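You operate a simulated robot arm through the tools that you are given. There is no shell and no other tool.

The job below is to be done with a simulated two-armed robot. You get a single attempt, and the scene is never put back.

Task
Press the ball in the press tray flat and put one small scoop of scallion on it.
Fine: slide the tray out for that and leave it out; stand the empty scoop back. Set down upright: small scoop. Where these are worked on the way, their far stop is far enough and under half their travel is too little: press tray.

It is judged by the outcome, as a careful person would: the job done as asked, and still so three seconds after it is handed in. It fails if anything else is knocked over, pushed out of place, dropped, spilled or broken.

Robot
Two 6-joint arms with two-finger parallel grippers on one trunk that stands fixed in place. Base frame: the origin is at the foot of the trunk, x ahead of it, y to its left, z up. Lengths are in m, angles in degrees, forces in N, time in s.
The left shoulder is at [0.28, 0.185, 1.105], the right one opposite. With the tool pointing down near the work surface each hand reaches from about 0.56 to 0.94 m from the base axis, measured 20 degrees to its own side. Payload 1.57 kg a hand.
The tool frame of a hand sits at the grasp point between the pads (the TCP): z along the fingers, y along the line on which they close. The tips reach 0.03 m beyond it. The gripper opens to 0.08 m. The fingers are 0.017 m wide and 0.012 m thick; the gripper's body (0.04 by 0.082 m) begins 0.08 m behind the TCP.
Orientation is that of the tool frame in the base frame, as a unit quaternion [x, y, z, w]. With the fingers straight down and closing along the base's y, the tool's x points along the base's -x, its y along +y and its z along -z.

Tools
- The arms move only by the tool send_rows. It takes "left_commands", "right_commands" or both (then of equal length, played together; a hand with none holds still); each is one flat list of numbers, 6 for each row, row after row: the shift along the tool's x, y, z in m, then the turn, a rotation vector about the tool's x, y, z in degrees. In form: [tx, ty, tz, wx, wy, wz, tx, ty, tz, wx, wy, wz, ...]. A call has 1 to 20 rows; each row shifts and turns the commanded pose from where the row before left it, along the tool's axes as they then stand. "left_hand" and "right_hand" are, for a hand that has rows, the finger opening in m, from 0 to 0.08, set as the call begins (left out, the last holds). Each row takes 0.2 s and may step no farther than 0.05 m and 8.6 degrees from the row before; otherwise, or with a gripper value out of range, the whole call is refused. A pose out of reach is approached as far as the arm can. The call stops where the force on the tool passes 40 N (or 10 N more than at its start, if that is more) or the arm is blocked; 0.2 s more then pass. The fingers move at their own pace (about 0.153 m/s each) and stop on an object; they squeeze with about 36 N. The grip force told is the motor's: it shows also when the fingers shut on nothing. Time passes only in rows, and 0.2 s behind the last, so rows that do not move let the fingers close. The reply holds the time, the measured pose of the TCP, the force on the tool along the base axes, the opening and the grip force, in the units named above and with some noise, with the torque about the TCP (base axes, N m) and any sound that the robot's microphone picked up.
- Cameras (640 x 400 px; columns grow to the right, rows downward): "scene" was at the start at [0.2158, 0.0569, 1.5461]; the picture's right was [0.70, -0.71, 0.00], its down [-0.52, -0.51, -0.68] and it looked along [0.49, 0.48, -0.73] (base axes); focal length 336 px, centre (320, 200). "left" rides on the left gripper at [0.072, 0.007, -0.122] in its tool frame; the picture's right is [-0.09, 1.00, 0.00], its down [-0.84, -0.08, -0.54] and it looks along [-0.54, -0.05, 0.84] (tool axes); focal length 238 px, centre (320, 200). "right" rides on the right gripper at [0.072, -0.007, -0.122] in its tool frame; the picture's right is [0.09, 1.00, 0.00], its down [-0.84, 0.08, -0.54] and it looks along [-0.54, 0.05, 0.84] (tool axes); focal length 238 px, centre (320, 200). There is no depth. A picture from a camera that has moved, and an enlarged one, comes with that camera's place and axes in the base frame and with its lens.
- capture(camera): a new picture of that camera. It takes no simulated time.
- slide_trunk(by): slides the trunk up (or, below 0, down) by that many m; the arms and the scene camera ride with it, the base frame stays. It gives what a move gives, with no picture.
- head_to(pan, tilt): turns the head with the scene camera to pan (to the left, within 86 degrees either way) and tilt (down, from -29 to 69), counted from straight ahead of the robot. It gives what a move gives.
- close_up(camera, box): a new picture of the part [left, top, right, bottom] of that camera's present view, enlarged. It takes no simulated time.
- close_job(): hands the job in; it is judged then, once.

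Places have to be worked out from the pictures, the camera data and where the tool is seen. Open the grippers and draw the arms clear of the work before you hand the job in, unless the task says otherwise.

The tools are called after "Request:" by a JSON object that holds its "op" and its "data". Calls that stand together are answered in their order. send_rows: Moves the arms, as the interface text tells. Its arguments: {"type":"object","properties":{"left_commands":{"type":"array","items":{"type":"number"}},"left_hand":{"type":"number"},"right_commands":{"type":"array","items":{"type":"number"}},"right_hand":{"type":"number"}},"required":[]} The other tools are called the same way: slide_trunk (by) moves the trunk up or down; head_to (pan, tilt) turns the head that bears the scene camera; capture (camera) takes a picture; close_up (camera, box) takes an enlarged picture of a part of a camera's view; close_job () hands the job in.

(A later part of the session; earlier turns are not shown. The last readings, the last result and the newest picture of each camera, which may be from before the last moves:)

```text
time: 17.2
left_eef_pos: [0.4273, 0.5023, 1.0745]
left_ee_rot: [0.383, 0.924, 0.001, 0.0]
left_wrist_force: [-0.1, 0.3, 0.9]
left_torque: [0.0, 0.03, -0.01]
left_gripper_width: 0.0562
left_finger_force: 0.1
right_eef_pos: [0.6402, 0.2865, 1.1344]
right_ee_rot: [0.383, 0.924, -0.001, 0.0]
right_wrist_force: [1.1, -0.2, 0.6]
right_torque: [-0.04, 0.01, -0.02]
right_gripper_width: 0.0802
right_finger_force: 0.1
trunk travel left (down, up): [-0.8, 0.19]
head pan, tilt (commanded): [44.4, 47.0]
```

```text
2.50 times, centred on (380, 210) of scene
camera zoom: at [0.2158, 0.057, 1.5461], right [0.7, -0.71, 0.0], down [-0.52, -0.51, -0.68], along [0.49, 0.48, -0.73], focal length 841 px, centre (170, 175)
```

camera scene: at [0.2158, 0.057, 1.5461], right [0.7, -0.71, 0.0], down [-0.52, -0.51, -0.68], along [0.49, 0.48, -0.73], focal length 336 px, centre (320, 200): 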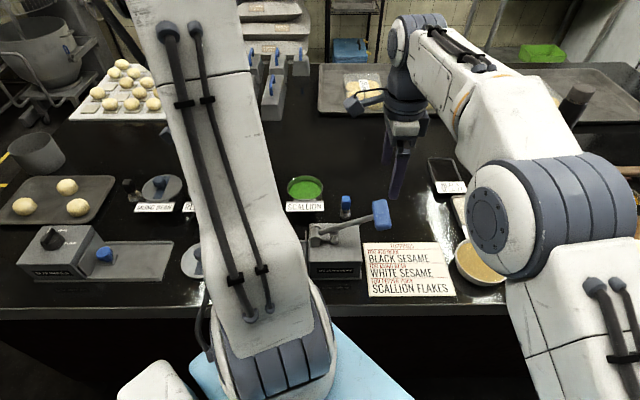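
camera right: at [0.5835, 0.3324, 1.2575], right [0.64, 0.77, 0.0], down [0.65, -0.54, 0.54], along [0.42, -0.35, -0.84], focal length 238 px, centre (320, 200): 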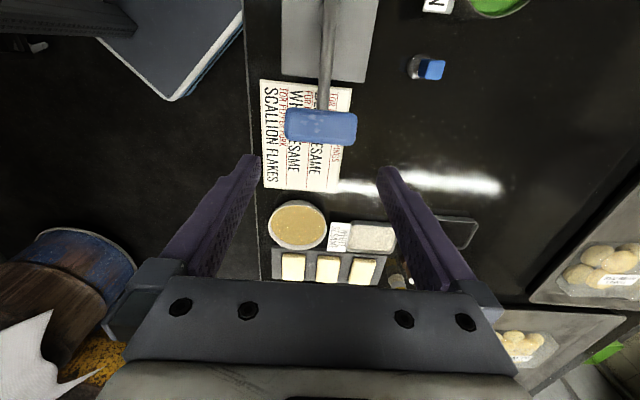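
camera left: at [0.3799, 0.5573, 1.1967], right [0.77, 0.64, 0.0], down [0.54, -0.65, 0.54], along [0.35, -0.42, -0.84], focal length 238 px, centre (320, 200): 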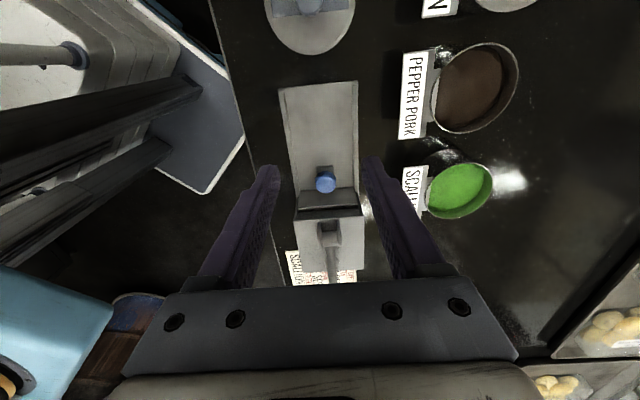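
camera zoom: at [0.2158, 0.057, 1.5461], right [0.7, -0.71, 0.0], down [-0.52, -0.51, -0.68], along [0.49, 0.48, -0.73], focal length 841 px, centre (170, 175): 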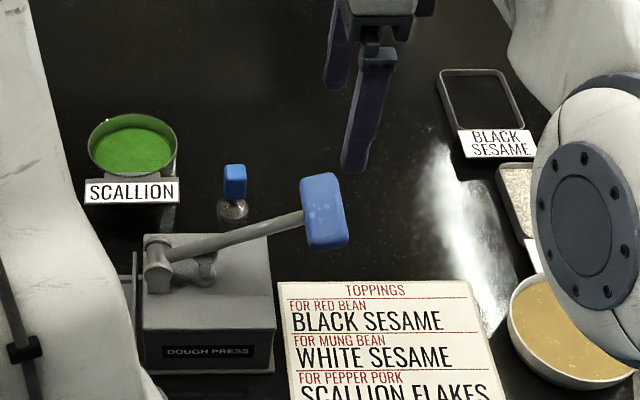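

The handle top is centred about 6 mm to −u of the tool axis, which suits its outward arc. I'll close the right fingers and come down to just above it.

Request:
{"op": "send_rows", "data": {"right_commands": [0, 0, 0, 0, 0, 0, 0, 0, 0, 0, 0, 0, 0, 0, 0.02, 0, 0, 0, 0, 0, 0.02, 0, 0, 0, 0, 0, 0.02, 0, 0, 0], "right_hand": 0.0}}

Request:
{"op": "capture", "data": {"camera": "right"}}

Request:
{"op": "close_up", "data": {"camera": "scene", "box": [300, 130, 460, 290]}}

```text
time: 18.4
left_eef_pos: [0.4266, 0.5015, 1.0753]
left_ee_rot: [0.383, 0.924, 0.0, 0.0]
left_wrist_force: [0.0, 0.8, 0.1]
left_torque: [-0.02, 0.0, 0.0]
left_gripper_width: 0.056
left_finger_force: 0.1
right_eef_pos: [0.6398, 0.2858, 1.0744]
right_ee_rot: [0.382, 0.924, -0.001, 0.0]
right_wrist_force: [1.0, -0.1, 0.7]
right_torque: [0.04, 0.0, -0.01]
right_gripper_width: 0.0
right_finger_force: 21.3
trunk travel left (down, up): [-0.8, 0.19]
head pan, tilt (commanded): [44.4, 47.0]
```

```text
taken
camera right: at [0.5836, 0.3326, 1.1983], right [0.64, 0.77, 0.0], down [0.65, -0.54, 0.54], along [0.42, -0.35, -0.84], focal length 238 px, centre (320, 200)
```

right: 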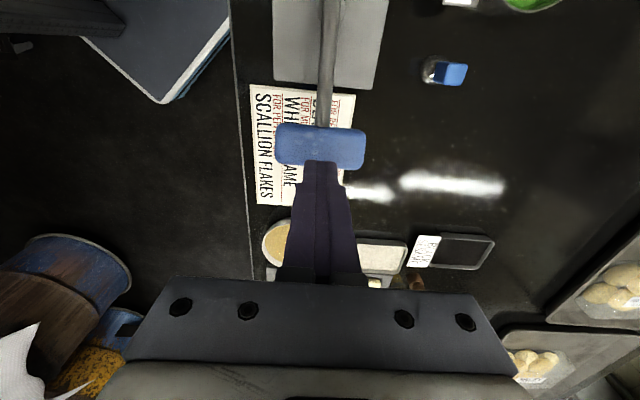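

```text
2.50 times, centred on (380, 210) of scene
camera zoom: at [0.2158, 0.0571, 1.5461], right [0.7, -0.71, 0.0], down [-0.52, -0.51, -0.68], along [0.49, 0.48, -0.73], focal length 841 px, centre (170, 175)
```

zoom: 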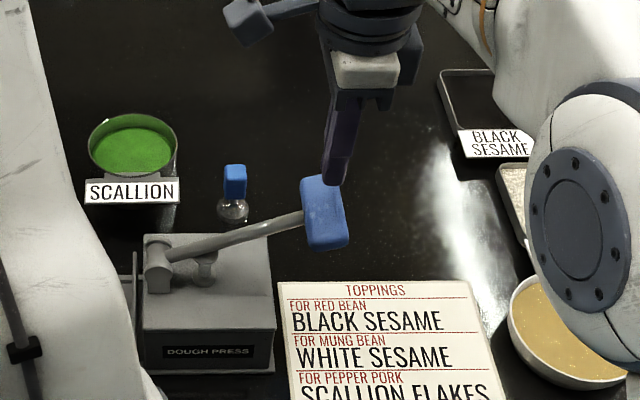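

Fingertips are just above the handle and slightly outboard of its centre. I'll shift 3 mm inward, then push down in 1 cm steps following the arc.

Request:
{"op": "send_rows", "data": {"right_commands": [0.003, 0, 0.012, 0, 0, 0, 0, 0, 0.012, 0, 0, 0, -0.003, 0, 0.01, 0, 0, 0, -0.004, 0, 0.01, 0, 0, 0, -0.0035, 0, 0.01, 0, 0, 0]}}

Request:
{"op": "capture", "data": {"camera": "right"}}

Request:
{"op": "close_up", "data": {"camera": "scene", "box": [300, 130, 460, 290]}}

```text
time: 19.6
left_eef_pos: [0.4257, 0.5012, 1.0738]
left_ee_rot: [0.383, 0.924, 0.0, 0.0]
left_wrist_force: [-0.1, 0.2, -0.4]
left_torque: [-0.04, 0.01, 0.01]
left_gripper_width: 0.0561
left_finger_force: 0.1
right_eef_pos: [0.6447, 0.2811, 1.0225]
right_ee_rot: [0.384, 0.923, 0.0, -0.001]
right_wrist_force: [0.3, 0.9, 0.7]
right_torque: [0.01, 0.01, 0.01]
right_gripper_width: 0.0001
right_finger_force: 21.4
trunk travel left (down, up): [-0.8, 0.19]
head pan, tilt (commanded): [44.4, 47.0]
```

```text
taken
camera right: at [0.5891, 0.3274, 1.1446], right [0.64, 0.77, 0.0], down [0.65, -0.54, 0.54], along [0.42, -0.35, -0.84], focal length 238 px, centre (320, 200)
```

right: 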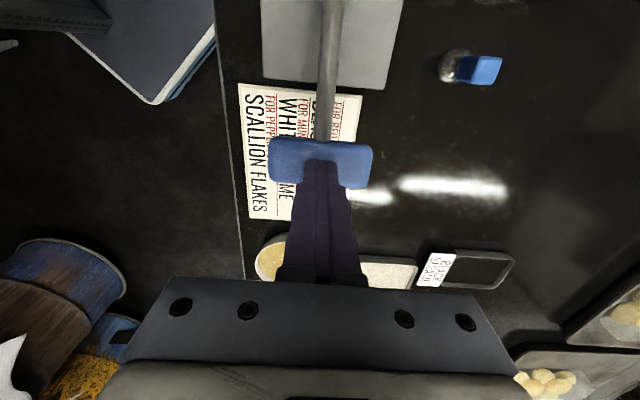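

```text
2.50 times, centred on (380, 210) of scene
camera zoom: at [0.2157, 0.0571, 1.5461], right [0.7, -0.71, 0.0], down [-0.52, -0.51, -0.68], along [0.49, 0.48, -0.73], focal length 841 px, centre (170, 175)
```

zoom: 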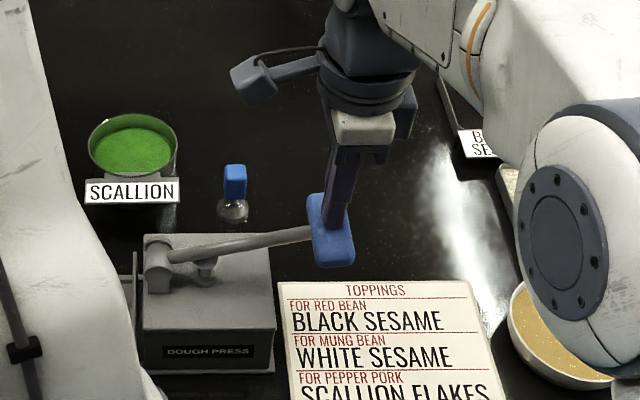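

The lever is going down with the tips on the handle. I'll continue downward.

Request:
{"op": "send_rows", "data": {"right_commands": [-0.002, 0, 0.01, 0, 0, 0, -0.002, 0, 0.01, 0, 0, 0, -0.001, 0, 0.01, 0, 0, 0]}}

Request:
{"op": "capture", "data": {"camera": "right"}}

Request:
{"op": "close_up", "data": {"camera": "scene", "box": [300, 130, 460, 290]}}

```text
time: 20.2
left_eef_pos: [0.4256, 0.5023, 1.075]
left_ee_rot: [0.383, 0.924, 0.0, 0.0]
left_wrist_force: [-0.1, 0.0, 0.5]
left_torque: [0.0, 0.02, 0.01]
left_gripper_width: 0.0559
left_finger_force: 0.2
right_eef_pos: [0.6469, 0.2807, 1.0139]
right_ee_rot: [0.382, 0.924, 0.005, 0.001]
right_wrist_force: [-10.1, -7.5, 23.7]
right_torque: [-0.4, 0.21, -0.09]
right_gripper_width: 0.0
right_finger_force: 21.0
trunk travel left (down, up): [-0.8, 0.19]
head pan, tilt (commanded): [44.4, 47.0]
stopped in row 3 (right hand): the force on the tool passed its limit at 48 N (the readings are from after the stop); the commanded pose is now the measured one
```

```text
taken
camera right: at [0.5902, 0.3253, 1.1369], right [0.64, 0.77, 0.01], down [0.64, -0.54, 0.54], along [0.42, -0.34, -0.84], focal length 238 px, centre (320, 200)
```

right: 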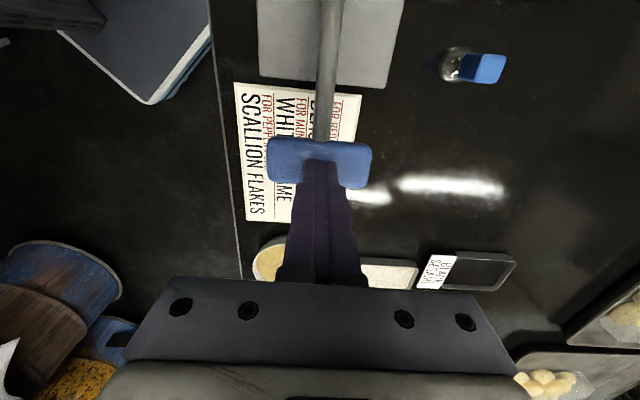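

```text
2.50 times, centred on (380, 210) of scene
camera zoom: at [0.2144, 0.0562, 1.5465], right [0.7, -0.71, 0.0], down [-0.52, -0.51, -0.68], along [0.49, 0.48, -0.73], focal length 841 px, centre (170, 175)
```

zoom: 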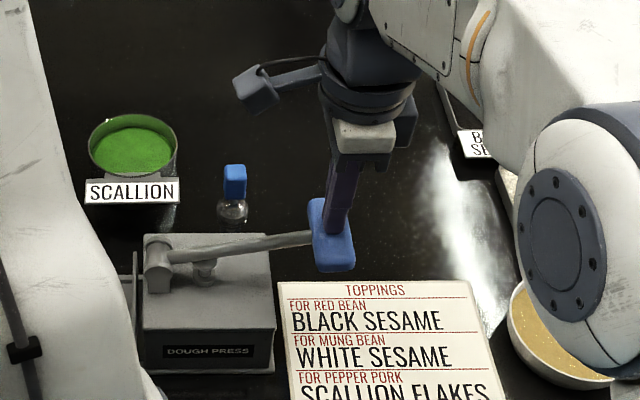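

Resistance rose to about 48 N, with the handle now 12° or so above level; this may be the dough being pressed or a stop. I'll push on in small steps and see whether it yields.

Request:
{"op": "send_rows", "data": {"right_commands": [0, 0, 0.004, 0, 0, 0, 0, 0, 0.004, 0, 0, 0, 0, 0, 0.004, 0, 0, 0]}}

Request:
{"op": "close_up", "data": {"camera": "scene", "box": [300, 130, 460, 290]}}

```text
time: 20.6
left_eef_pos: [0.4254, 0.5021, 1.0746]
left_ee_rot: [0.383, 0.924, 0.0, -0.001]
left_wrist_force: [-0.1, 0.1, -0.9]
left_torque: [0.01, 0.01, -0.02]
left_gripper_width: 0.056
left_finger_force: 0.1
right_eef_pos: [0.6486, 0.2815, 1.0142]
right_ee_rot: [0.382, 0.924, 0.006, 0.001]
right_wrist_force: [-6.3, -4.6, 19.7]
right_torque: [-0.3, 0.11, -0.01]
right_gripper_width: 0.0
right_finger_force: 21.2
trunk travel left (down, up): [-0.8, 0.19]
head pan, tilt (commanded): [44.4, 47.0]
stopped in row 1 (right hand): the force on the tool passed its limit at 42 N (the readings are from after the stop); the commanded pose is now the measured one
```

```text
2.50 times, centred on (380, 210) of scene
camera zoom: at [0.2149, 0.0566, 1.5461], right [0.7, -0.71, 0.0], down [-0.52, -0.51, -0.68], along [0.49, 0.48, -0.73], focal length 841 px, centre (170, 175)
```

zoom: 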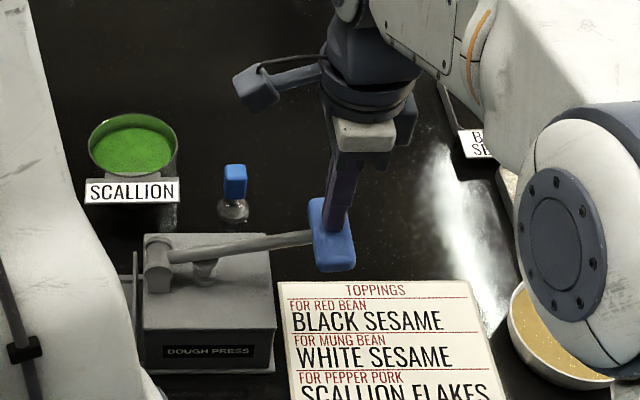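

It's a hard resistance with no further motion. I'll look from both wrist cameras before deciding whether this is the lever's end stop.

Request:
{"op": "close_up", "data": {"camera": "left", "box": [250, 150, 430, 290]}}

Request:
{"op": "close_up", "data": {"camera": "right", "box": [220, 0, 420, 200]}}

Request:
{"op": "close_up", "data": {"camera": "scene", "box": [320, 200, 410, 290]}}

```text
2.86 times, centred on (340, 220) of left
camera zoom: at [0.3793, 0.557, 1.1967], right [0.77, 0.64, 0.0], down [0.54, -0.65, 0.54], along [0.35, -0.42, -0.84], focal length 681 px, centre (263, 143)
```

zoom: 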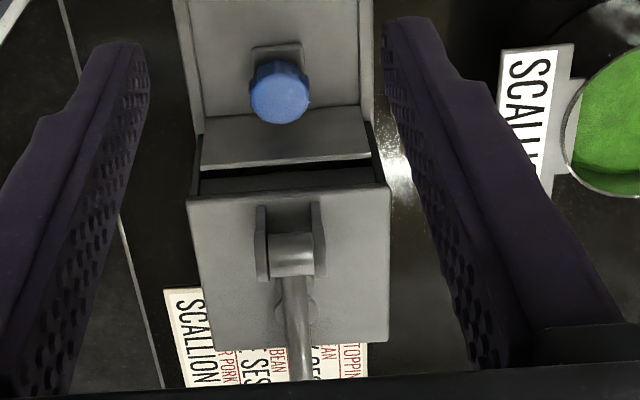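

```text
2.00 times, centred on (320, 100) of right
camera zoom: at [0.591, 0.3262, 1.1371], right [0.64, 0.77, 0.01], down [0.64, -0.54, 0.54], along [0.43, -0.34, -0.84], focal length 477 px, centre (320, 400)
```

zoom: 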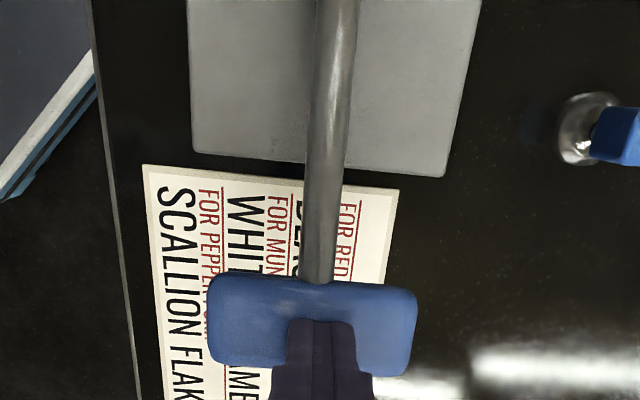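

```text
4.44 times, centred on (365, 245) of scene
camera zoom: at [0.2149, 0.0566, 1.5461], right [0.7, -0.71, 0.0], down [-0.52, -0.51, -0.68], along [0.49, 0.48, -0.73], focal length 1495 px, centre (120, 0)
```

zoom: 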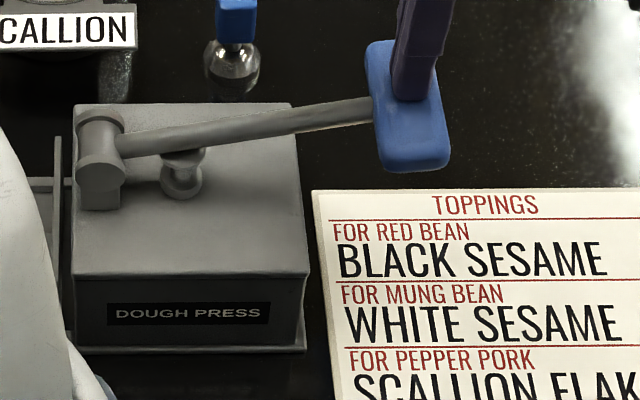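

Inside the box opening a grey plate that wasn't visible before has now come down, so the plunger did move. I'll ease the right hand up and see whether the lever springs back.

Request:
{"op": "send_rows", "data": {"right_commands": [0, 0, -0.01, 0, 0, 0, 0, 0, -0.02, 0, 0, 0, 0, 0, -0.03, 0, 0, 0, 0, 0, -0.03, 0, 0, 0]}}

Request:
{"op": "close_up", "data": {"camera": "scene", "box": [300, 130, 460, 290]}}

Request:
{"op": "close_up", "data": {"camera": "left", "box": [250, 150, 430, 290]}}

```text
time: 21.6
left_eef_pos: [0.4256, 0.502, 1.0743]
left_ee_rot: [0.382, 0.924, 0.0, 0.0]
left_wrist_force: [0.0, 0.3, 0.3]
left_torque: [0.01, -0.01, 0.0]
left_gripper_width: 0.0559
left_finger_force: 0.1
right_eef_pos: [0.6471, 0.2796, 1.101]
right_ee_rot: [0.382, 0.924, 0.005, 0.002]
right_wrist_force: [0.2, 0.5, 0.0]
right_torque: [0.05, -0.02, -0.05]
right_gripper_width: 0.0
right_finger_force: 21.4
trunk travel left (down, up): [-0.8, 0.19]
head pan, tilt (commanded): [44.4, 47.0]
```

```text
2.50 times, centred on (380, 210) of scene
camera zoom: at [0.2158, 0.057, 1.546], right [0.7, -0.71, 0.0], down [-0.52, -0.51, -0.68], along [0.49, 0.48, -0.73], focal length 841 px, centre (170, 175)
```

zoom: 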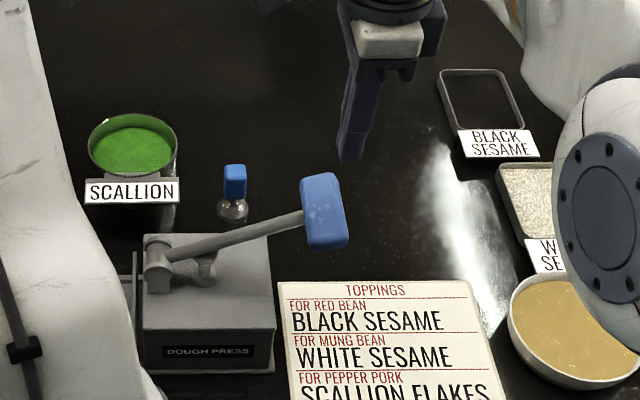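

```text
2.86 times, centred on (340, 220) of left
camera zoom: at [0.3801, 0.5572, 1.1964], right [0.77, 0.64, 0.0], down [0.54, -0.65, 0.54], along [0.35, -0.42, -0.84], focal length 681 px, centre (263, 143)
```

zoom: 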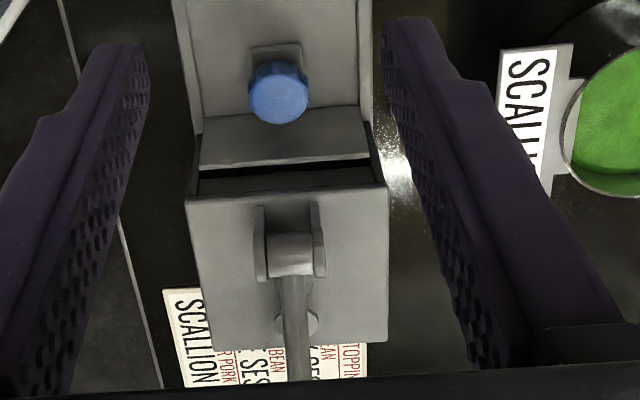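

The lever springs back by itself. I'll now raise the right hand a bit and bring the left hand back over the knob (≈[0.500, 0.428]) to slide the tray out and check the ball.

Request:
{"op": "send_rows", "data": {"left_commands": [-0.035, 0, 0, 0, 0, 0, -0.035, 0, 0, 0, 0, 0, -0.034, 0, 0.01, 0, 0, 0, 0, 0, 0.03, 0, 0, 0, 0, 0, 0.03, 0, 0, 0], "right_commands": [0, 0, -0.02, 0, 0, 0, 0, 0, -0.02, 0, 0, 0, 0, 0, -0.02, 0, 0, 0, -0.02, -0.02, 0, 0, 0, 0, -0.02, -0.02, 0, 0, 0, 0]}}

Request:
{"op": "capture", "data": {"camera": "left"}}

Request:
{"op": "close_up", "data": {"camera": "left", "box": [220, 80, 460, 280]}}

```text
time: 22.8
left_eef_pos: [0.4992, 0.4288, 1.0042]
left_ee_rot: [0.382, 0.924, 0.0, 0.0]
left_wrist_force: [-1.6, 0.6, 0.2]
left_torque: [0.01, -0.01, -0.01]
left_gripper_width: 0.0558
left_finger_force: 0.1
right_eef_pos: [0.6464, 0.2226, 1.16]
right_ee_rot: [0.382, 0.924, 0.006, 0.001]
right_wrist_force: [0.3, -0.5, 0.8]
right_torque: [0.03, 0.01, 0.03]
right_gripper_width: 0.0
right_finger_force: 21.4
trunk travel left (down, up): [-0.8, 0.19]
head pan, tilt (commanded): [44.4, 47.0]
```

```text
taken
camera left: at [0.4532, 0.4837, 1.126], right [0.77, 0.64, 0.0], down [0.54, -0.65, 0.54], along [0.35, -0.42, -0.84], focal length 238 px, centre (320, 200)
```

left: 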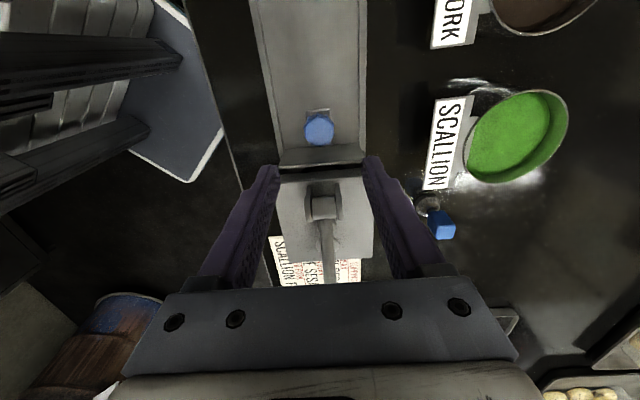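

```text
2.00 times, centred on (340, 180) of left
camera zoom: at [0.4532, 0.4837, 1.126], right [0.77, 0.64, 0.0], down [0.54, -0.65, 0.54], along [0.35, -0.42, -0.84], focal length 477 px, centre (280, 240)
```

zoom: 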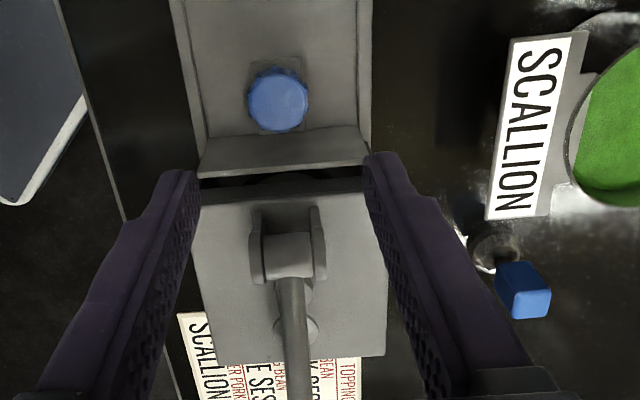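

The knob is right under the tool axis. I'll descend to z≈0.884 and close on the knob.

Request:
{"op": "send_rows", "data": {"left_commands": [0, 0, 0.03, 0, 0, 0, 0, 0, 0.03, 0, 0, 0, 0, 0, 0.03, 0, 0, 0, 0, 0, 0.02, 0, 0, 0, 0, 0, 0.01, 0, 0, 0]}}

Request:
{"op": "close_up", "data": {"camera": "left", "box": [220, 80, 460, 280]}}

```text
time: 24.0
left_eef_pos: [0.5002, 0.4291, 0.884]
left_ee_rot: [0.383, 0.924, 0.0, 0.0]
left_wrist_force: [-0.4, 0.2, 0.2]
left_torque: [-0.02, 0.0, -0.02]
left_gripper_width: 0.0558
left_finger_force: 0.1
right_eef_pos: [0.6457, 0.2231, 1.16]
right_ee_rot: [0.382, 0.924, 0.004, 0.002]
right_wrist_force: [0.3, -0.5, 0.4]
right_torque: [-0.01, 0.02, -0.01]
right_gripper_width: 0.0
right_finger_force: 21.2
trunk travel left (down, up): [-0.8, 0.19]
head pan, tilt (commanded): [44.4, 47.0]
```

```text
2.00 times, centred on (340, 180) of left
camera zoom: at [0.4531, 0.4837, 1.0055], right [0.77, 0.64, 0.0], down [0.54, -0.65, 0.54], along [0.35, -0.42, -0.84], focal length 477 px, centre (280, 240)
```

zoom: 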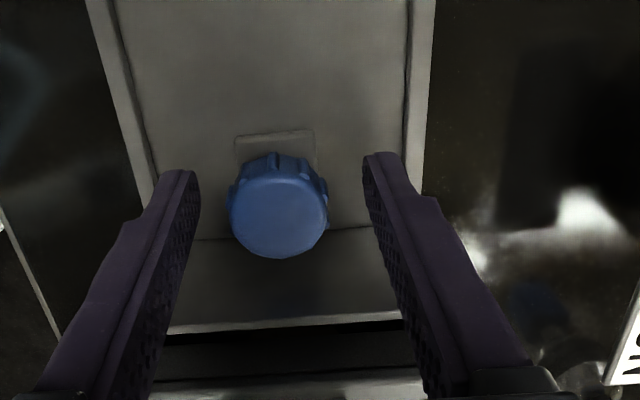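

Centred. I'll close on the knob and first nudge it inward to confirm it is really against the stop.

Request:
{"op": "send_rows", "data": {"left_commands": [0, 0, 0, 0, 0, 0, 0, 0, 0, 0, 0, 0, 0, 0, 0, 0, 0, 0], "left_hand": 0.015}}

Request:
{"op": "send_rows", "data": {"left_commands": [-0.002, 0, 0, 0, 0, 0, -0.002, 0, 0, 0, 0, 0, -0.002, 0, 0, 0, 0, 0]}}

Request:
{"op": "close_up", "data": {"camera": "left", "box": [220, 80, 460, 280]}}

```text
time: 24.8
left_eef_pos: [0.4991, 0.4274, 0.8837]
left_ee_rot: [0.382, 0.924, -0.002, -0.001]
left_wrist_force: [-5.0, -4.9, -4.1]
left_torque: [0.01, 0.02, -0.06]
left_gripper_width: 0.0334
left_finger_force: 41.6
right_eef_pos: [0.6464, 0.2234, 1.1612]
right_ee_rot: [0.382, 0.924, 0.006, 0.001]
right_wrist_force: [-0.4, 0.4, 0.6]
right_torque: [-0.01, -0.01, 0.01]
right_gripper_width: 0.0001
right_finger_force: 21.3
trunk travel left (down, up): [-0.8, 0.19]
head pan, tilt (commanded): [44.4, 47.0]
```

```text
time: 25.6
left_eef_pos: [0.5029, 0.423, 0.8843]
left_ee_rot: [0.383, 0.924, -0.002, -0.001]
left_wrist_force: [-14.5, -0.1, -11.6]
left_torque: [0.1, 0.26, -0.29]
left_gripper_width: 0.0334
left_finger_force: 41.2
right_eef_pos: [0.6462, 0.225, 1.1596]
right_ee_rot: [0.382, 0.924, 0.006, 0.002]
right_wrist_force: [0.6, 0.5, 0.0]
right_torque: [-0.02, 0.04, -0.01]
right_gripper_width: 0.0
right_finger_force: 21.1
trunk travel left (down, up): [-0.8, 0.19]
head pan, tilt (commanded): [44.4, 47.0]
```

```text
2.00 times, centred on (340, 180) of left
camera zoom: at [0.4566, 0.4793, 1.0055], right [0.77, 0.64, 0.0], down [0.54, -0.64, 0.54], along [0.34, -0.42, -0.84], focal length 477 px, centre (280, 240)
```

zoom: 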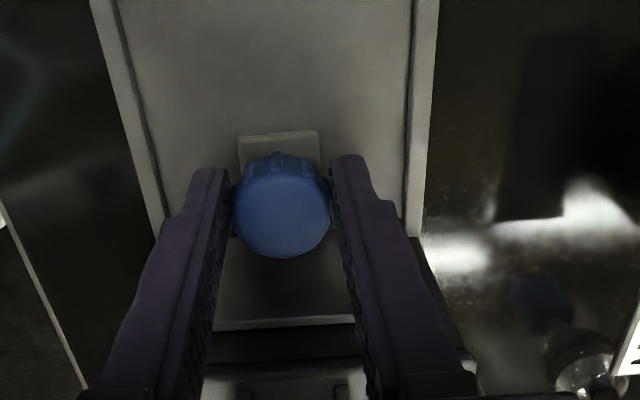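

It moved in another ~5 mm with about 10 N of resistance. I'll keep pushing gently to find the true stop.

Request:
{"op": "send_rows", "data": {"left_commands": [-0.003, 0, 0, 0, 0, 0, -0.003, 0, 0, 0, 0, 0, -0.003, 0, 0, 0, 0, 0]}}

Request:
{"op": "close_up", "data": {"camera": "left", "box": [220, 80, 460, 280]}}

```text
time: 26.4
left_eef_pos: [0.5104, 0.415, 0.885]
left_ee_rot: [0.384, 0.923, -0.001, 0.0]
left_wrist_force: [-8.7, -11.2, 2.9]
left_torque: [-0.9, -0.54, 0.03]
left_gripper_width: 0.0338
left_finger_force: 34.7
right_eef_pos: [0.6475, 0.2225, 1.1624]
right_ee_rot: [0.382, 0.924, 0.005, 0.002]
right_wrist_force: [-0.4, 0.7, -0.1]
right_torque: [0.01, 0.01, 0.05]
right_gripper_width: 0.0002
right_finger_force: 21.1
trunk travel left (down, up): [-0.8, 0.19]
head pan, tilt (commanded): [44.4, 47.0]
```

```text
2.00 times, centred on (340, 180) of left
camera zoom: at [0.4649, 0.471, 1.0068], right [0.77, 0.64, 0.0], down [0.54, -0.65, 0.54], along [0.34, -0.42, -0.84], focal length 477 px, centre (280, 240)
```

zoom: 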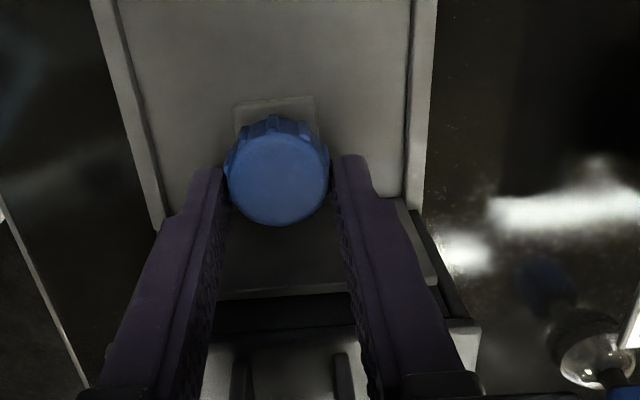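

The tray is at its stop – the hand slid about 1 cm past the knob. I'll open, re-centre on the knob and grip it again.

Request:
{"op": "send_rows", "data": {"left_commands": [0, 0, 0, 0, 0, 0, 0, 0, 0, 0, 0, 0, 0.0105, 0, 0, 0, 0, 0], "left_hand": 0.054}}

Request:
{"op": "send_rows", "data": {"left_commands": [0, 0, 0, 0, 0, 0, 0, 0, 0, 0, 0, 0, 0, 0, 0, 0, 0, 0], "left_hand": 0.015}}

Request:
{"op": "close_up", "data": {"camera": "left", "box": [220, 80, 460, 280]}}

```text
time: 27.2
left_eef_pos: [0.503, 0.4257, 0.8839]
left_ee_rot: [0.384, 0.923, 0.001, 0.0]
left_wrist_force: [0.1, -0.1, -0.2]
left_torque: [-0.03, 0.0, -0.01]
left_gripper_width: 0.0541
left_finger_force: 0.0
right_eef_pos: [0.6468, 0.2229, 1.1606]
right_ee_rot: [0.382, 0.924, 0.005, 0.001]
right_wrist_force: [0.0, -0.2, 0.4]
right_torque: [-0.03, 0.01, 0.03]
right_gripper_width: 0.0
right_finger_force: 21.7
trunk travel left (down, up): [-0.8, 0.19]
head pan, tilt (commanded): [44.4, 47.0]
```

```text
time: 28.0
left_eef_pos: [0.5024, 0.4242, 0.8842]
left_ee_rot: [0.382, 0.924, -0.001, -0.001]
left_wrist_force: [-3.8, -4.6, -0.1]
left_torque: [-0.08, 0.01, -0.13]
left_gripper_width: 0.0332
left_finger_force: 40.9
right_eef_pos: [0.6468, 0.2237, 1.1608]
right_ee_rot: [0.382, 0.924, 0.006, 0.002]
right_wrist_force: [0.1, 0.6, 0.0]
right_torque: [0.01, -0.03, 0.01]
right_gripper_width: 0.0
right_finger_force: 21.2
trunk travel left (down, up): [-0.8, 0.19]
head pan, tilt (commanded): [44.4, 47.0]
```

```text
2.00 times, centred on (340, 180) of left
camera zoom: at [0.4561, 0.4796, 1.0058], right [0.77, 0.64, 0.0], down [0.54, -0.65, 0.54], along [0.34, -0.42, -0.84], focal length 477 px, centre (280, 240)
```

zoom: 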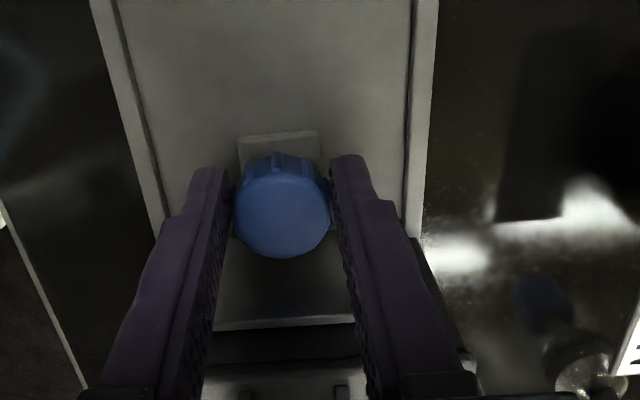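

Gripped and centred. I'll pull the tray out along −u and look at the dough.

Request:
{"op": "send_rows", "data": {"left_commands": [0.01, 0, 0, 0, 0, 0, 0.01, 0, 0, 0, 0, 0, 0.01, 0, 0, 0, 0, 0, 0.01, 0, 0, 0, 0, 0, 0.01, 0, 0, 0, 0, 0, 0.01, 0, 0, 0, 0, 0, 0.01, 0, 0, 0, 0, 0, 0.01, 0, 0, 0, 0, 0]}}

Request:
{"op": "capture", "data": {"camera": "left"}}

Request:
{"op": "close_up", "data": {"camera": "left", "box": [220, 80, 460, 280]}}

Request:
{"op": "close_up", "data": {"camera": "scene", "box": [220, 150, 420, 300]}}

```text
time: 29.8
left_eef_pos: [0.446, 0.4818, 0.8845]
left_ee_rot: [0.384, 0.923, -0.001, 0.0]
left_wrist_force: [-8.5, -9.6, -21.2]
left_torque: [0.08, -0.06, -0.06]
left_gripper_width: 0.0334
left_finger_force: 41.4
right_eef_pos: [0.6462, 0.2234, 1.16]
right_ee_rot: [0.382, 0.924, 0.006, 0.001]
right_wrist_force: [0.3, 0.0, 0.2]
right_torque: [-0.04, 0.03, 0.03]
right_gripper_width: 0.0
right_finger_force: 21.6
trunk travel left (down, up): [-0.8, 0.19]
head pan, tilt (commanded): [44.4, 47.0]
```

```text
taken
camera left: at [0.3996, 0.5363, 1.0057], right [0.77, 0.64, 0.0], down [0.54, -0.65, 0.54], along [0.34, -0.42, -0.84], focal length 238 px, centre (320, 200)
```

left: 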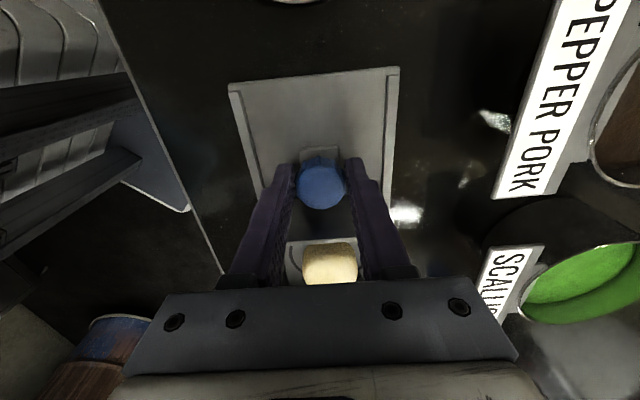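

```text
2.00 times, centred on (340, 180) of left
camera zoom: at [0.3996, 0.5363, 1.0057], right [0.77, 0.64, 0.0], down [0.54, -0.65, 0.54], along [0.34, -0.42, -0.84], focal length 477 px, centre (280, 240)
```

zoom: 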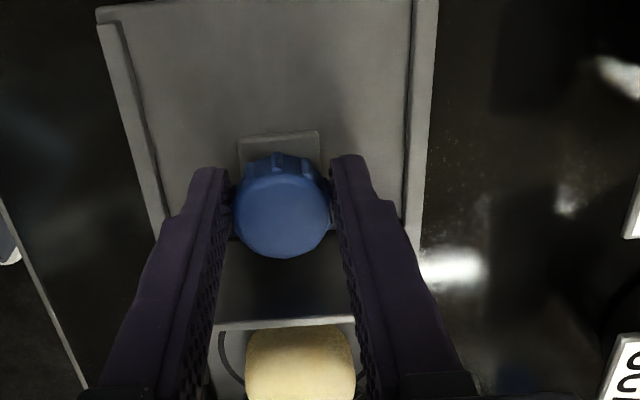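

```text
2.67 times, centred on (320, 225) of scene
camera zoom: at [0.216, 0.0572, 1.5458], right [0.7, -0.71, 0.0], down [-0.52, -0.51, -0.68], along [0.49, 0.48, -0.73], focal length 897 px, centre (320, 133)
```

zoom: 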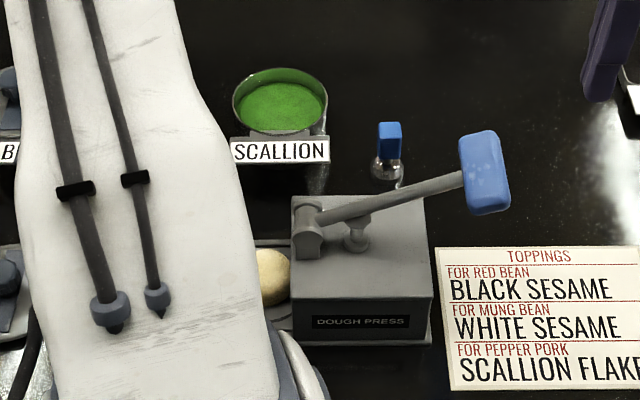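

The dough is still a ball – the first press wasn't effective (the tray had been about 4 mm short of its stop). I'll push the tray fully home again and hold it there while the right hand presses.

Request:
{"op": "send_rows", "data": {"left_commands": [-0.01, 0, 0.0005, 0, 0, 0, -0.01, 0, 0.0005, 0, 0, 0, -0.01, 0, 0, 0, 0, 0, -0.01, 0, 0, 0, 0, 0, -0.01, 0, 0, 0, 0, 0, -0.01, 0, 0, 0, 0, 0, -0.01, 0, 0, 0, 0, 0, -0.01, 0, 0, 0, 0, 0, -0.003, 0, 0, 0, 0, 0]}}

Request:
{"op": "close_up", "data": {"camera": "left", "box": [220, 80, 460, 280]}}

```text
time: 31.8
left_eef_pos: [0.5034, 0.4233, 0.8846]
left_ee_rot: [0.381, 0.925, -0.001, 0.0]
left_wrist_force: [-28.5, 6.4, 4.6]
left_torque: [0.46, 0.82, -0.26]
left_gripper_width: 0.0333
left_finger_force: 41.2
right_eef_pos: [0.6447, 0.2245, 1.1614]
right_ee_rot: [0.38, 0.925, 0.005, 0.002]
right_wrist_force: [-0.4, -0.1, 0.2]
right_torque: [0.01, 0.02, -0.01]
right_gripper_width: 0.0002
right_finger_force: 21.3
trunk travel left (down, up): [-0.8, 0.19]
head pan, tilt (commanded): [44.4, 47.0]
```

```text
2.00 times, centred on (340, 180) of left
camera zoom: at [0.4562, 0.479, 1.0058], right [0.77, 0.64, 0.0], down [0.54, -0.64, 0.54], along [0.35, -0.42, -0.84], focal length 477 px, centre (280, 240)
```

zoom: 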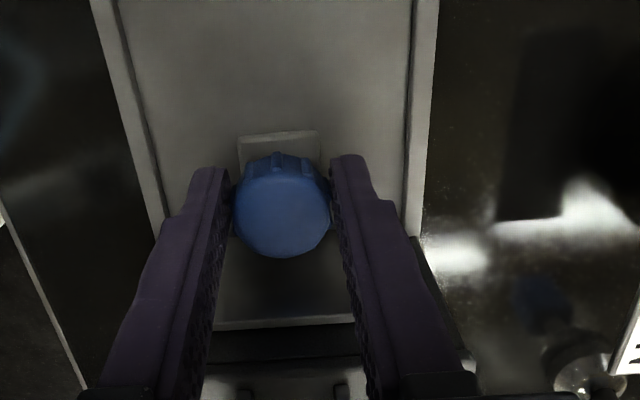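

The tray is pressed home with about 25 N against its stop, and I'll keep holding it. The right hand goes back above the handle at z≈1.08.

Request:
{"op": "send_rows", "data": {"right_commands": [0.0155, 0.0135, 0.01, 0, 0, 0, 0.0155, 0.0135, 0.02, 0, 0, 0, 0.0155, 0.0135, 0.02, 0, 0, 0, 0, 0, 0.03, 0, 0, 0]}}

Request:
{"op": "capture", "data": {"camera": "right"}}

Request:
{"op": "close_up", "data": {"camera": "scene", "box": [260, 150, 440, 290]}}

```text
time: 32.8
left_eef_pos: [0.5038, 0.4229, 0.8833]
left_ee_rot: [0.383, 0.924, -0.001, 0.0]
left_wrist_force: [-29.0, 7.3, 4.8]
left_torque: [0.12, 0.54, -0.1]
left_gripper_width: 0.0334
left_finger_force: 41.3
right_eef_pos: [0.6427, 0.2856, 1.0822]
right_ee_rot: [0.382, 0.924, 0.006, 0.002]
right_wrist_force: [0.0, -0.1, 0.8]
right_torque: [0.0, -0.03, 0.01]
right_gripper_width: 0.0003
right_finger_force: 21.7
trunk travel left (down, up): [-0.8, 0.19]
head pan, tilt (commanded): [44.4, 47.0]
```

```text
taken
camera right: at [0.5857, 0.3306, 1.2041], right [0.64, 0.77, 0.01], down [0.64, -0.54, 0.54], along [0.42, -0.34, -0.84], focal length 238 px, centre (320, 200)
```

right: 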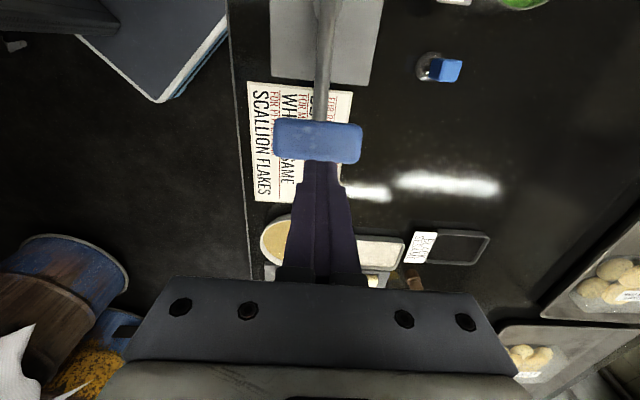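

```text
2.86 times, centred on (350, 220) of scene
camera zoom: at [0.2144, 0.0572, 1.5463], right [0.7, -0.71, 0.0], down [-0.52, -0.51, -0.68], along [0.49, 0.48, -0.73], focal length 961 px, centre (234, 143)
```

zoom: 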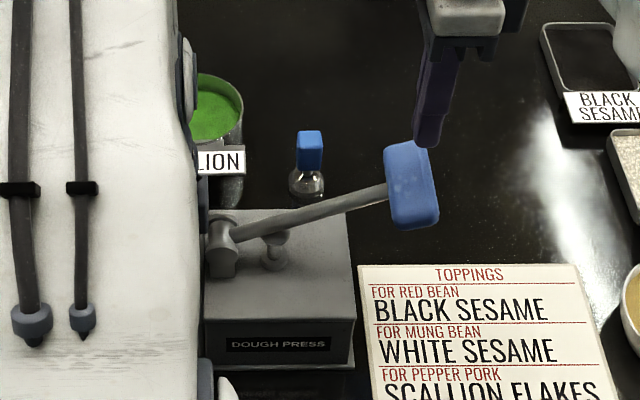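

The tips are about 8 mm outboard of the handle centre; I'll shift 5 mm inward and press down, following the arc.

Request:
{"op": "send_rows", "data": {"right_commands": [0.005, 0, 0.015, 0, 0, 0, 0, 0, 0.015, 0, 0, 0, -0.002, 0, 0.01, 0, 0, 0, -0.003, 0, 0.01, 0, 0, 0, -0.003, 0, 0.008, 0, 0, 0, -0.002, 0, 0.006, 0, 0, 0, -0.002, 0, 0.006, 0, 0, 0, -0.001, 0, 0.006, 0, 0, 0, -0.001, 0, 0.006, 0, 0, 0]}}

Request:
{"op": "close_up", "data": {"camera": "scene", "box": [260, 150, 440, 290]}}

Request:
{"op": "close_up", "data": {"camera": "right", "box": [220, 0, 420, 200]}}

```text
time: 34.8
left_eef_pos: [0.5043, 0.4225, 0.8835]
left_ee_rot: [0.382, 0.924, 0.0, 0.0]
left_wrist_force: [-24.5, 5.2, 3.5]
left_torque: [0.14, 0.4, -0.2]
left_gripper_width: 0.0334
left_finger_force: 41.9
right_eef_pos: [0.6494, 0.2793, 0.9999]
right_ee_rot: [0.381, 0.925, 0.005, 0.002]
right_wrist_force: [-0.3, -0.5, 0.8]
right_torque: [-0.04, 0.0, 0.0]
right_gripper_width: 0.0
right_finger_force: 20.9
trunk travel left (down, up): [-0.8, 0.19]
head pan, tilt (commanded): [44.4, 47.0]
```

```text
2.86 times, centred on (350, 220) of scene
camera zoom: at [0.2145, 0.0571, 1.5463], right [0.7, -0.71, 0.0], down [-0.52, -0.51, -0.68], along [0.49, 0.48, -0.73], focal length 961 px, centre (234, 143)
```

zoom: 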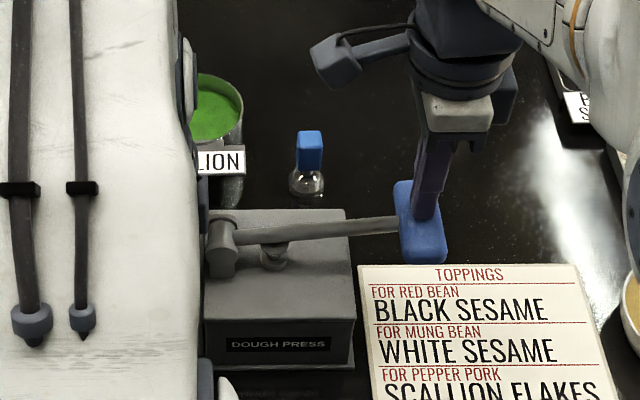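

```text
2.00 times, centred on (320, 100) of right
camera zoom: at [0.5937, 0.3246, 1.1221], right [0.64, 0.77, 0.01], down [0.64, -0.54, 0.54], along [0.42, -0.34, -0.84], focal length 477 px, centre (320, 400)
```

zoom: 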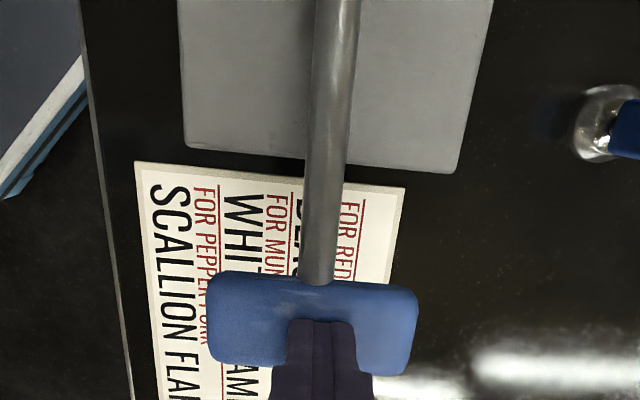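

With the tray fully home the lever now passes the earlier blocking point with almost no resistance. I'll keep pressing down to its stop.

Request:
{"op": "send_rows", "data": {"right_commands": [-0.001, 0, 0.007, 0, 0, 0, -0.001, 0, 0.007, 0, 0, 0, -0.0005, 0, 0.007, 0, 0, 0, -0.0005, 0, 0.007, 0, 0, 0, 0, 0, 0.007, 0, 0, 0, 0, 0, 0.007, 0, 0, 0]}}

Request:
{"op": "close_up", "data": {"camera": "scene", "box": [260, 150, 440, 290]}}

```text
time: 36.2
left_eef_pos: [0.5041, 0.4218, 0.8835]
left_ee_rot: [0.382, 0.924, -0.001, 0.0]
left_wrist_force: [-22.2, 3.1, 2.8]
left_torque: [0.05, 0.38, -0.12]
left_gripper_width: 0.0334
left_finger_force: 41.2
right_eef_pos: [0.6519, 0.2791, 0.9578]
right_ee_rot: [0.381, 0.924, 0.006, 0.002]
right_wrist_force: [-0.3, -0.4, 1.4]
right_torque: [0.02, 0.03, 0.01]
right_gripper_width: 0.0001
right_finger_force: 21.5
trunk travel left (down, up): [-0.8, 0.19]
head pan, tilt (commanded): [44.4, 47.0]
```

```text
2.86 times, centred on (350, 220) of scene
camera zoom: at [0.2146, 0.057, 1.5463], right [0.7, -0.71, 0.0], down [-0.52, -0.51, -0.68], along [0.49, 0.48, -0.73], focal length 961 px, centre (234, 143)
```

zoom: 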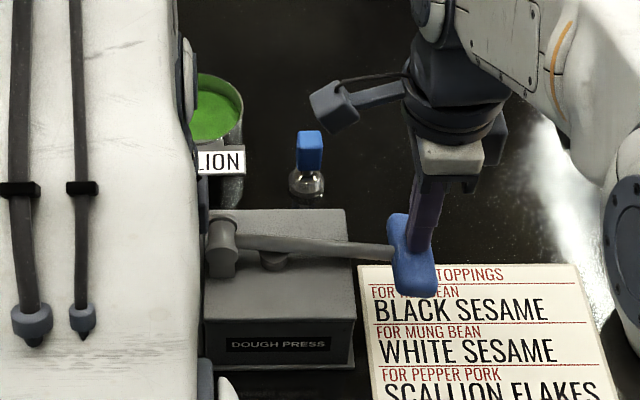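

The lever is now a little below level and still moving freely. Continuing down.

Request:
{"op": "send_rows", "data": {"right_commands": [0.0005, 0, 0.007, 0, 0, 0, 0.0005, 0, 0.007, 0, 0, 0, 0.001, 0, 0.006, 0, 0, 0, 0.001, 0, 0.006, 0, 0, 0, 0.001, 0, 0.005, 0, 0, 0]}}

Request:
{"op": "close_up", "data": {"camera": "scene", "box": [260, 150, 440, 290]}}

Request:
{"op": "close_up", "data": {"camera": "right", "box": [220, 0, 420, 200]}}

```text
time: 37.0
left_eef_pos: [0.5041, 0.4237, 0.883]
left_ee_rot: [0.382, 0.924, -0.001, -0.001]
left_wrist_force: [-9.1, 6.0, 7.8]
left_torque: [0.39, 0.78, -0.12]
left_gripper_width: 0.0335
left_finger_force: 41.1
right_eef_pos: [0.6536, 0.2801, 0.9475]
right_ee_rot: [0.382, 0.924, 0.008, 0.002]
right_wrist_force: [-1.3, -5.0, 15.5]
right_torque: [-0.05, 0.18, -0.01]
right_gripper_width: 0.0002
right_finger_force: 21.3
trunk travel left (down, up): [-0.8, 0.19]
head pan, tilt (commanded): [44.4, 47.0]
stopped in row 3 (right hand): the force on the tool passed its limit at 47 N (the readings are from after the stop); the commanded pose is now the measured one
```

```text
2.86 times, centred on (350, 220) of scene
camera zoom: at [0.2146, 0.0564, 1.5467], right [0.7, -0.71, 0.0], down [-0.52, -0.51, -0.68], along [0.49, 0.48, -0.73], focal length 961 px, centre (234, 143)
```

zoom: 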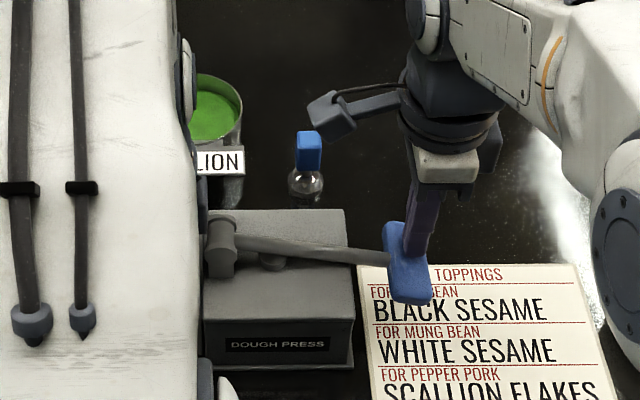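

```text
2.00 times, centred on (320, 100) of right
camera zoom: at [0.5966, 0.3245, 1.0695], right [0.64, 0.77, 0.02], down [0.64, -0.54, 0.54], along [0.43, -0.34, -0.84], focal length 477 px, centre (320, 400)
```

zoom: 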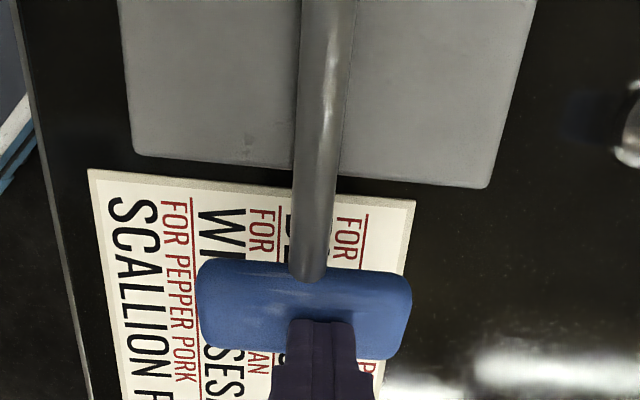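

The lever has reached a firm stop well below level, with the plunger sunk. I'll hold a moment, then lift the right hand and let the lever spring back.

Request:
{"op": "send_rows", "data": {"right_commands": [0, 0, 0, 0, 0, 0, 0, 0, 0, 0, 0, 0, 0, 0, -0.01, 0, 0, 0, -0.001, 0, -0.02, 0, 0, 0, 0, 0, -0.03, 0, 0, 0, 0, 0, -0.04, 0, 0, 0, 0, 0, -0.04, 0, 0, 0, 0, 0, -0.04, 0, 0, 0, -0.01, -0.02, -0.03, 0, 0, 0, -0.02, -0.03, -0.02, 0, 0, 0]}}

Request:
{"op": "close_up", "data": {"camera": "scene", "box": [260, 150, 440, 290]}}

Request:
{"op": "close_up", "data": {"camera": "left", "box": [220, 80, 460, 280]}}

```text
time: 39.2
left_eef_pos: [0.5043, 0.4229, 0.8818]
left_ee_rot: [0.382, 0.924, -0.001, 0.0]
left_wrist_force: [-10.6, -1.6, 24.5]
left_torque: [0.31, 0.36, -0.02]
left_gripper_width: 0.0334
left_finger_force: 41.3
right_eef_pos: [0.6353, 0.2183, 1.1734]
right_ee_rot: [0.382, 0.924, 0.006, 0.002]
right_wrist_force: [0.7, 0.8, 0.1]
right_torque: [-0.03, 0.0, 0.0]
right_gripper_width: 0.0
right_finger_force: 21.8
trunk travel left (down, up): [-0.8, 0.19]
head pan, tilt (commanded): [44.4, 47.0]
```

```text
2.86 times, centred on (350, 220) of scene
camera zoom: at [0.2147, 0.0564, 1.5462], right [0.7, -0.71, 0.0], down [-0.52, -0.51, -0.68], along [0.49, 0.48, -0.73], focal length 961 px, centre (234, 143)
```

zoom: 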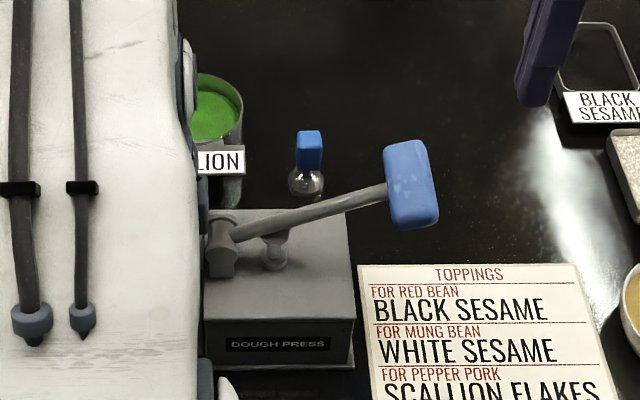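

```text
2.00 times, centred on (340, 180) of left
camera zoom: at [0.4577, 0.4777, 1.0048], right [0.77, 0.64, 0.0], down [0.54, -0.65, 0.54], along [0.35, -0.42, -0.84], focal length 477 px, centre (280, 240)
```

zoom: 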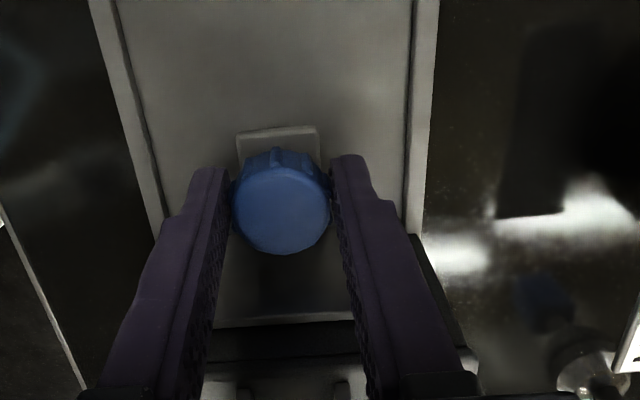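

Lever back up. Now I pull the tray out along −u, first 0.11 m.

Request:
{"op": "send_rows", "data": {"left_commands": [0.004, 0, -0.002, 0, 0, 0, 0.01, 0, 0, 0, 0, 0, 0.01, 0, 0, 0, 0, 0, 0.01, 0, 0, 0, 0, 0, 0.01, 0, 0, 0, 0, 0, 0.01, 0, 0, 0, 0, 0, 0.01, 0, 0, 0, 0, 0, 0.01, 0, 0, 0, 0, 0, 0.01, 0, 0, 0, 0, 0, 0.01, 0, 0, 0, 0, 0, 0.01, 0, 0, 0, 0, 0]}}

Request:
{"op": "capture", "data": {"camera": "left"}}

Request:
{"op": "capture", "data": {"camera": "scene"}}

```text
time: 41.6
left_eef_pos: [0.431, 0.4964, 0.8844]
left_ee_rot: [0.383, 0.924, -0.003, 0.0]
left_wrist_force: [-11.0, -9.6, -25.4]
left_torque: [-0.18, -0.22, -0.03]
left_gripper_width: 0.0331
left_finger_force: 42.0
right_eef_pos: [0.6375, 0.221, 1.1716]
right_ee_rot: [0.382, 0.924, 0.007, 0.003]
right_wrist_force: [0.0, -0.1, 1.2]
right_torque: [0.0, 0.02, 0.01]
right_gripper_width: 0.0001
right_finger_force: 21.1
trunk travel left (down, up): [-0.8, 0.19]
head pan, tilt (commanded): [44.4, 47.0]
```

```text
taken
camera left: at [0.3849, 0.5514, 1.0054], right [0.77, 0.64, -0.01], down [0.54, -0.64, 0.54], along [0.34, -0.42, -0.84], focal length 238 px, centre (320, 200)
```

left: 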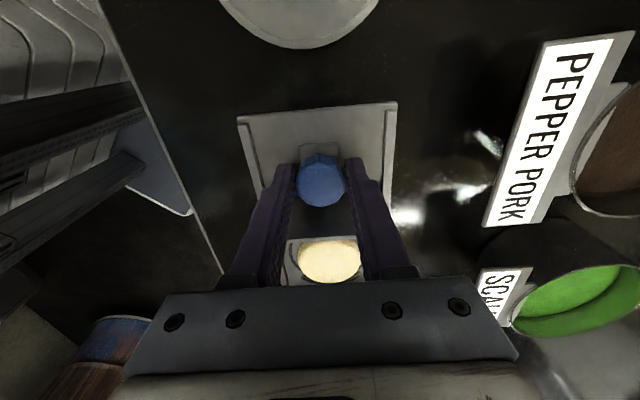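

```text
taken
camera scene: at [0.216, 0.0572, 1.546], right [0.7, -0.71, 0.0], down [-0.52, -0.51, -0.68], along [0.49, 0.48, -0.73], focal length 336 px, centre (320, 200)
```

scene: 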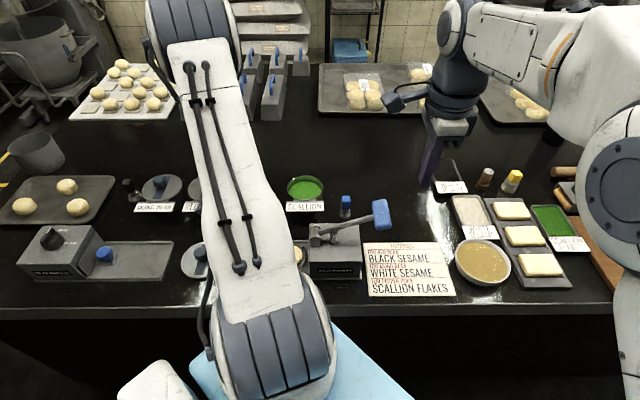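

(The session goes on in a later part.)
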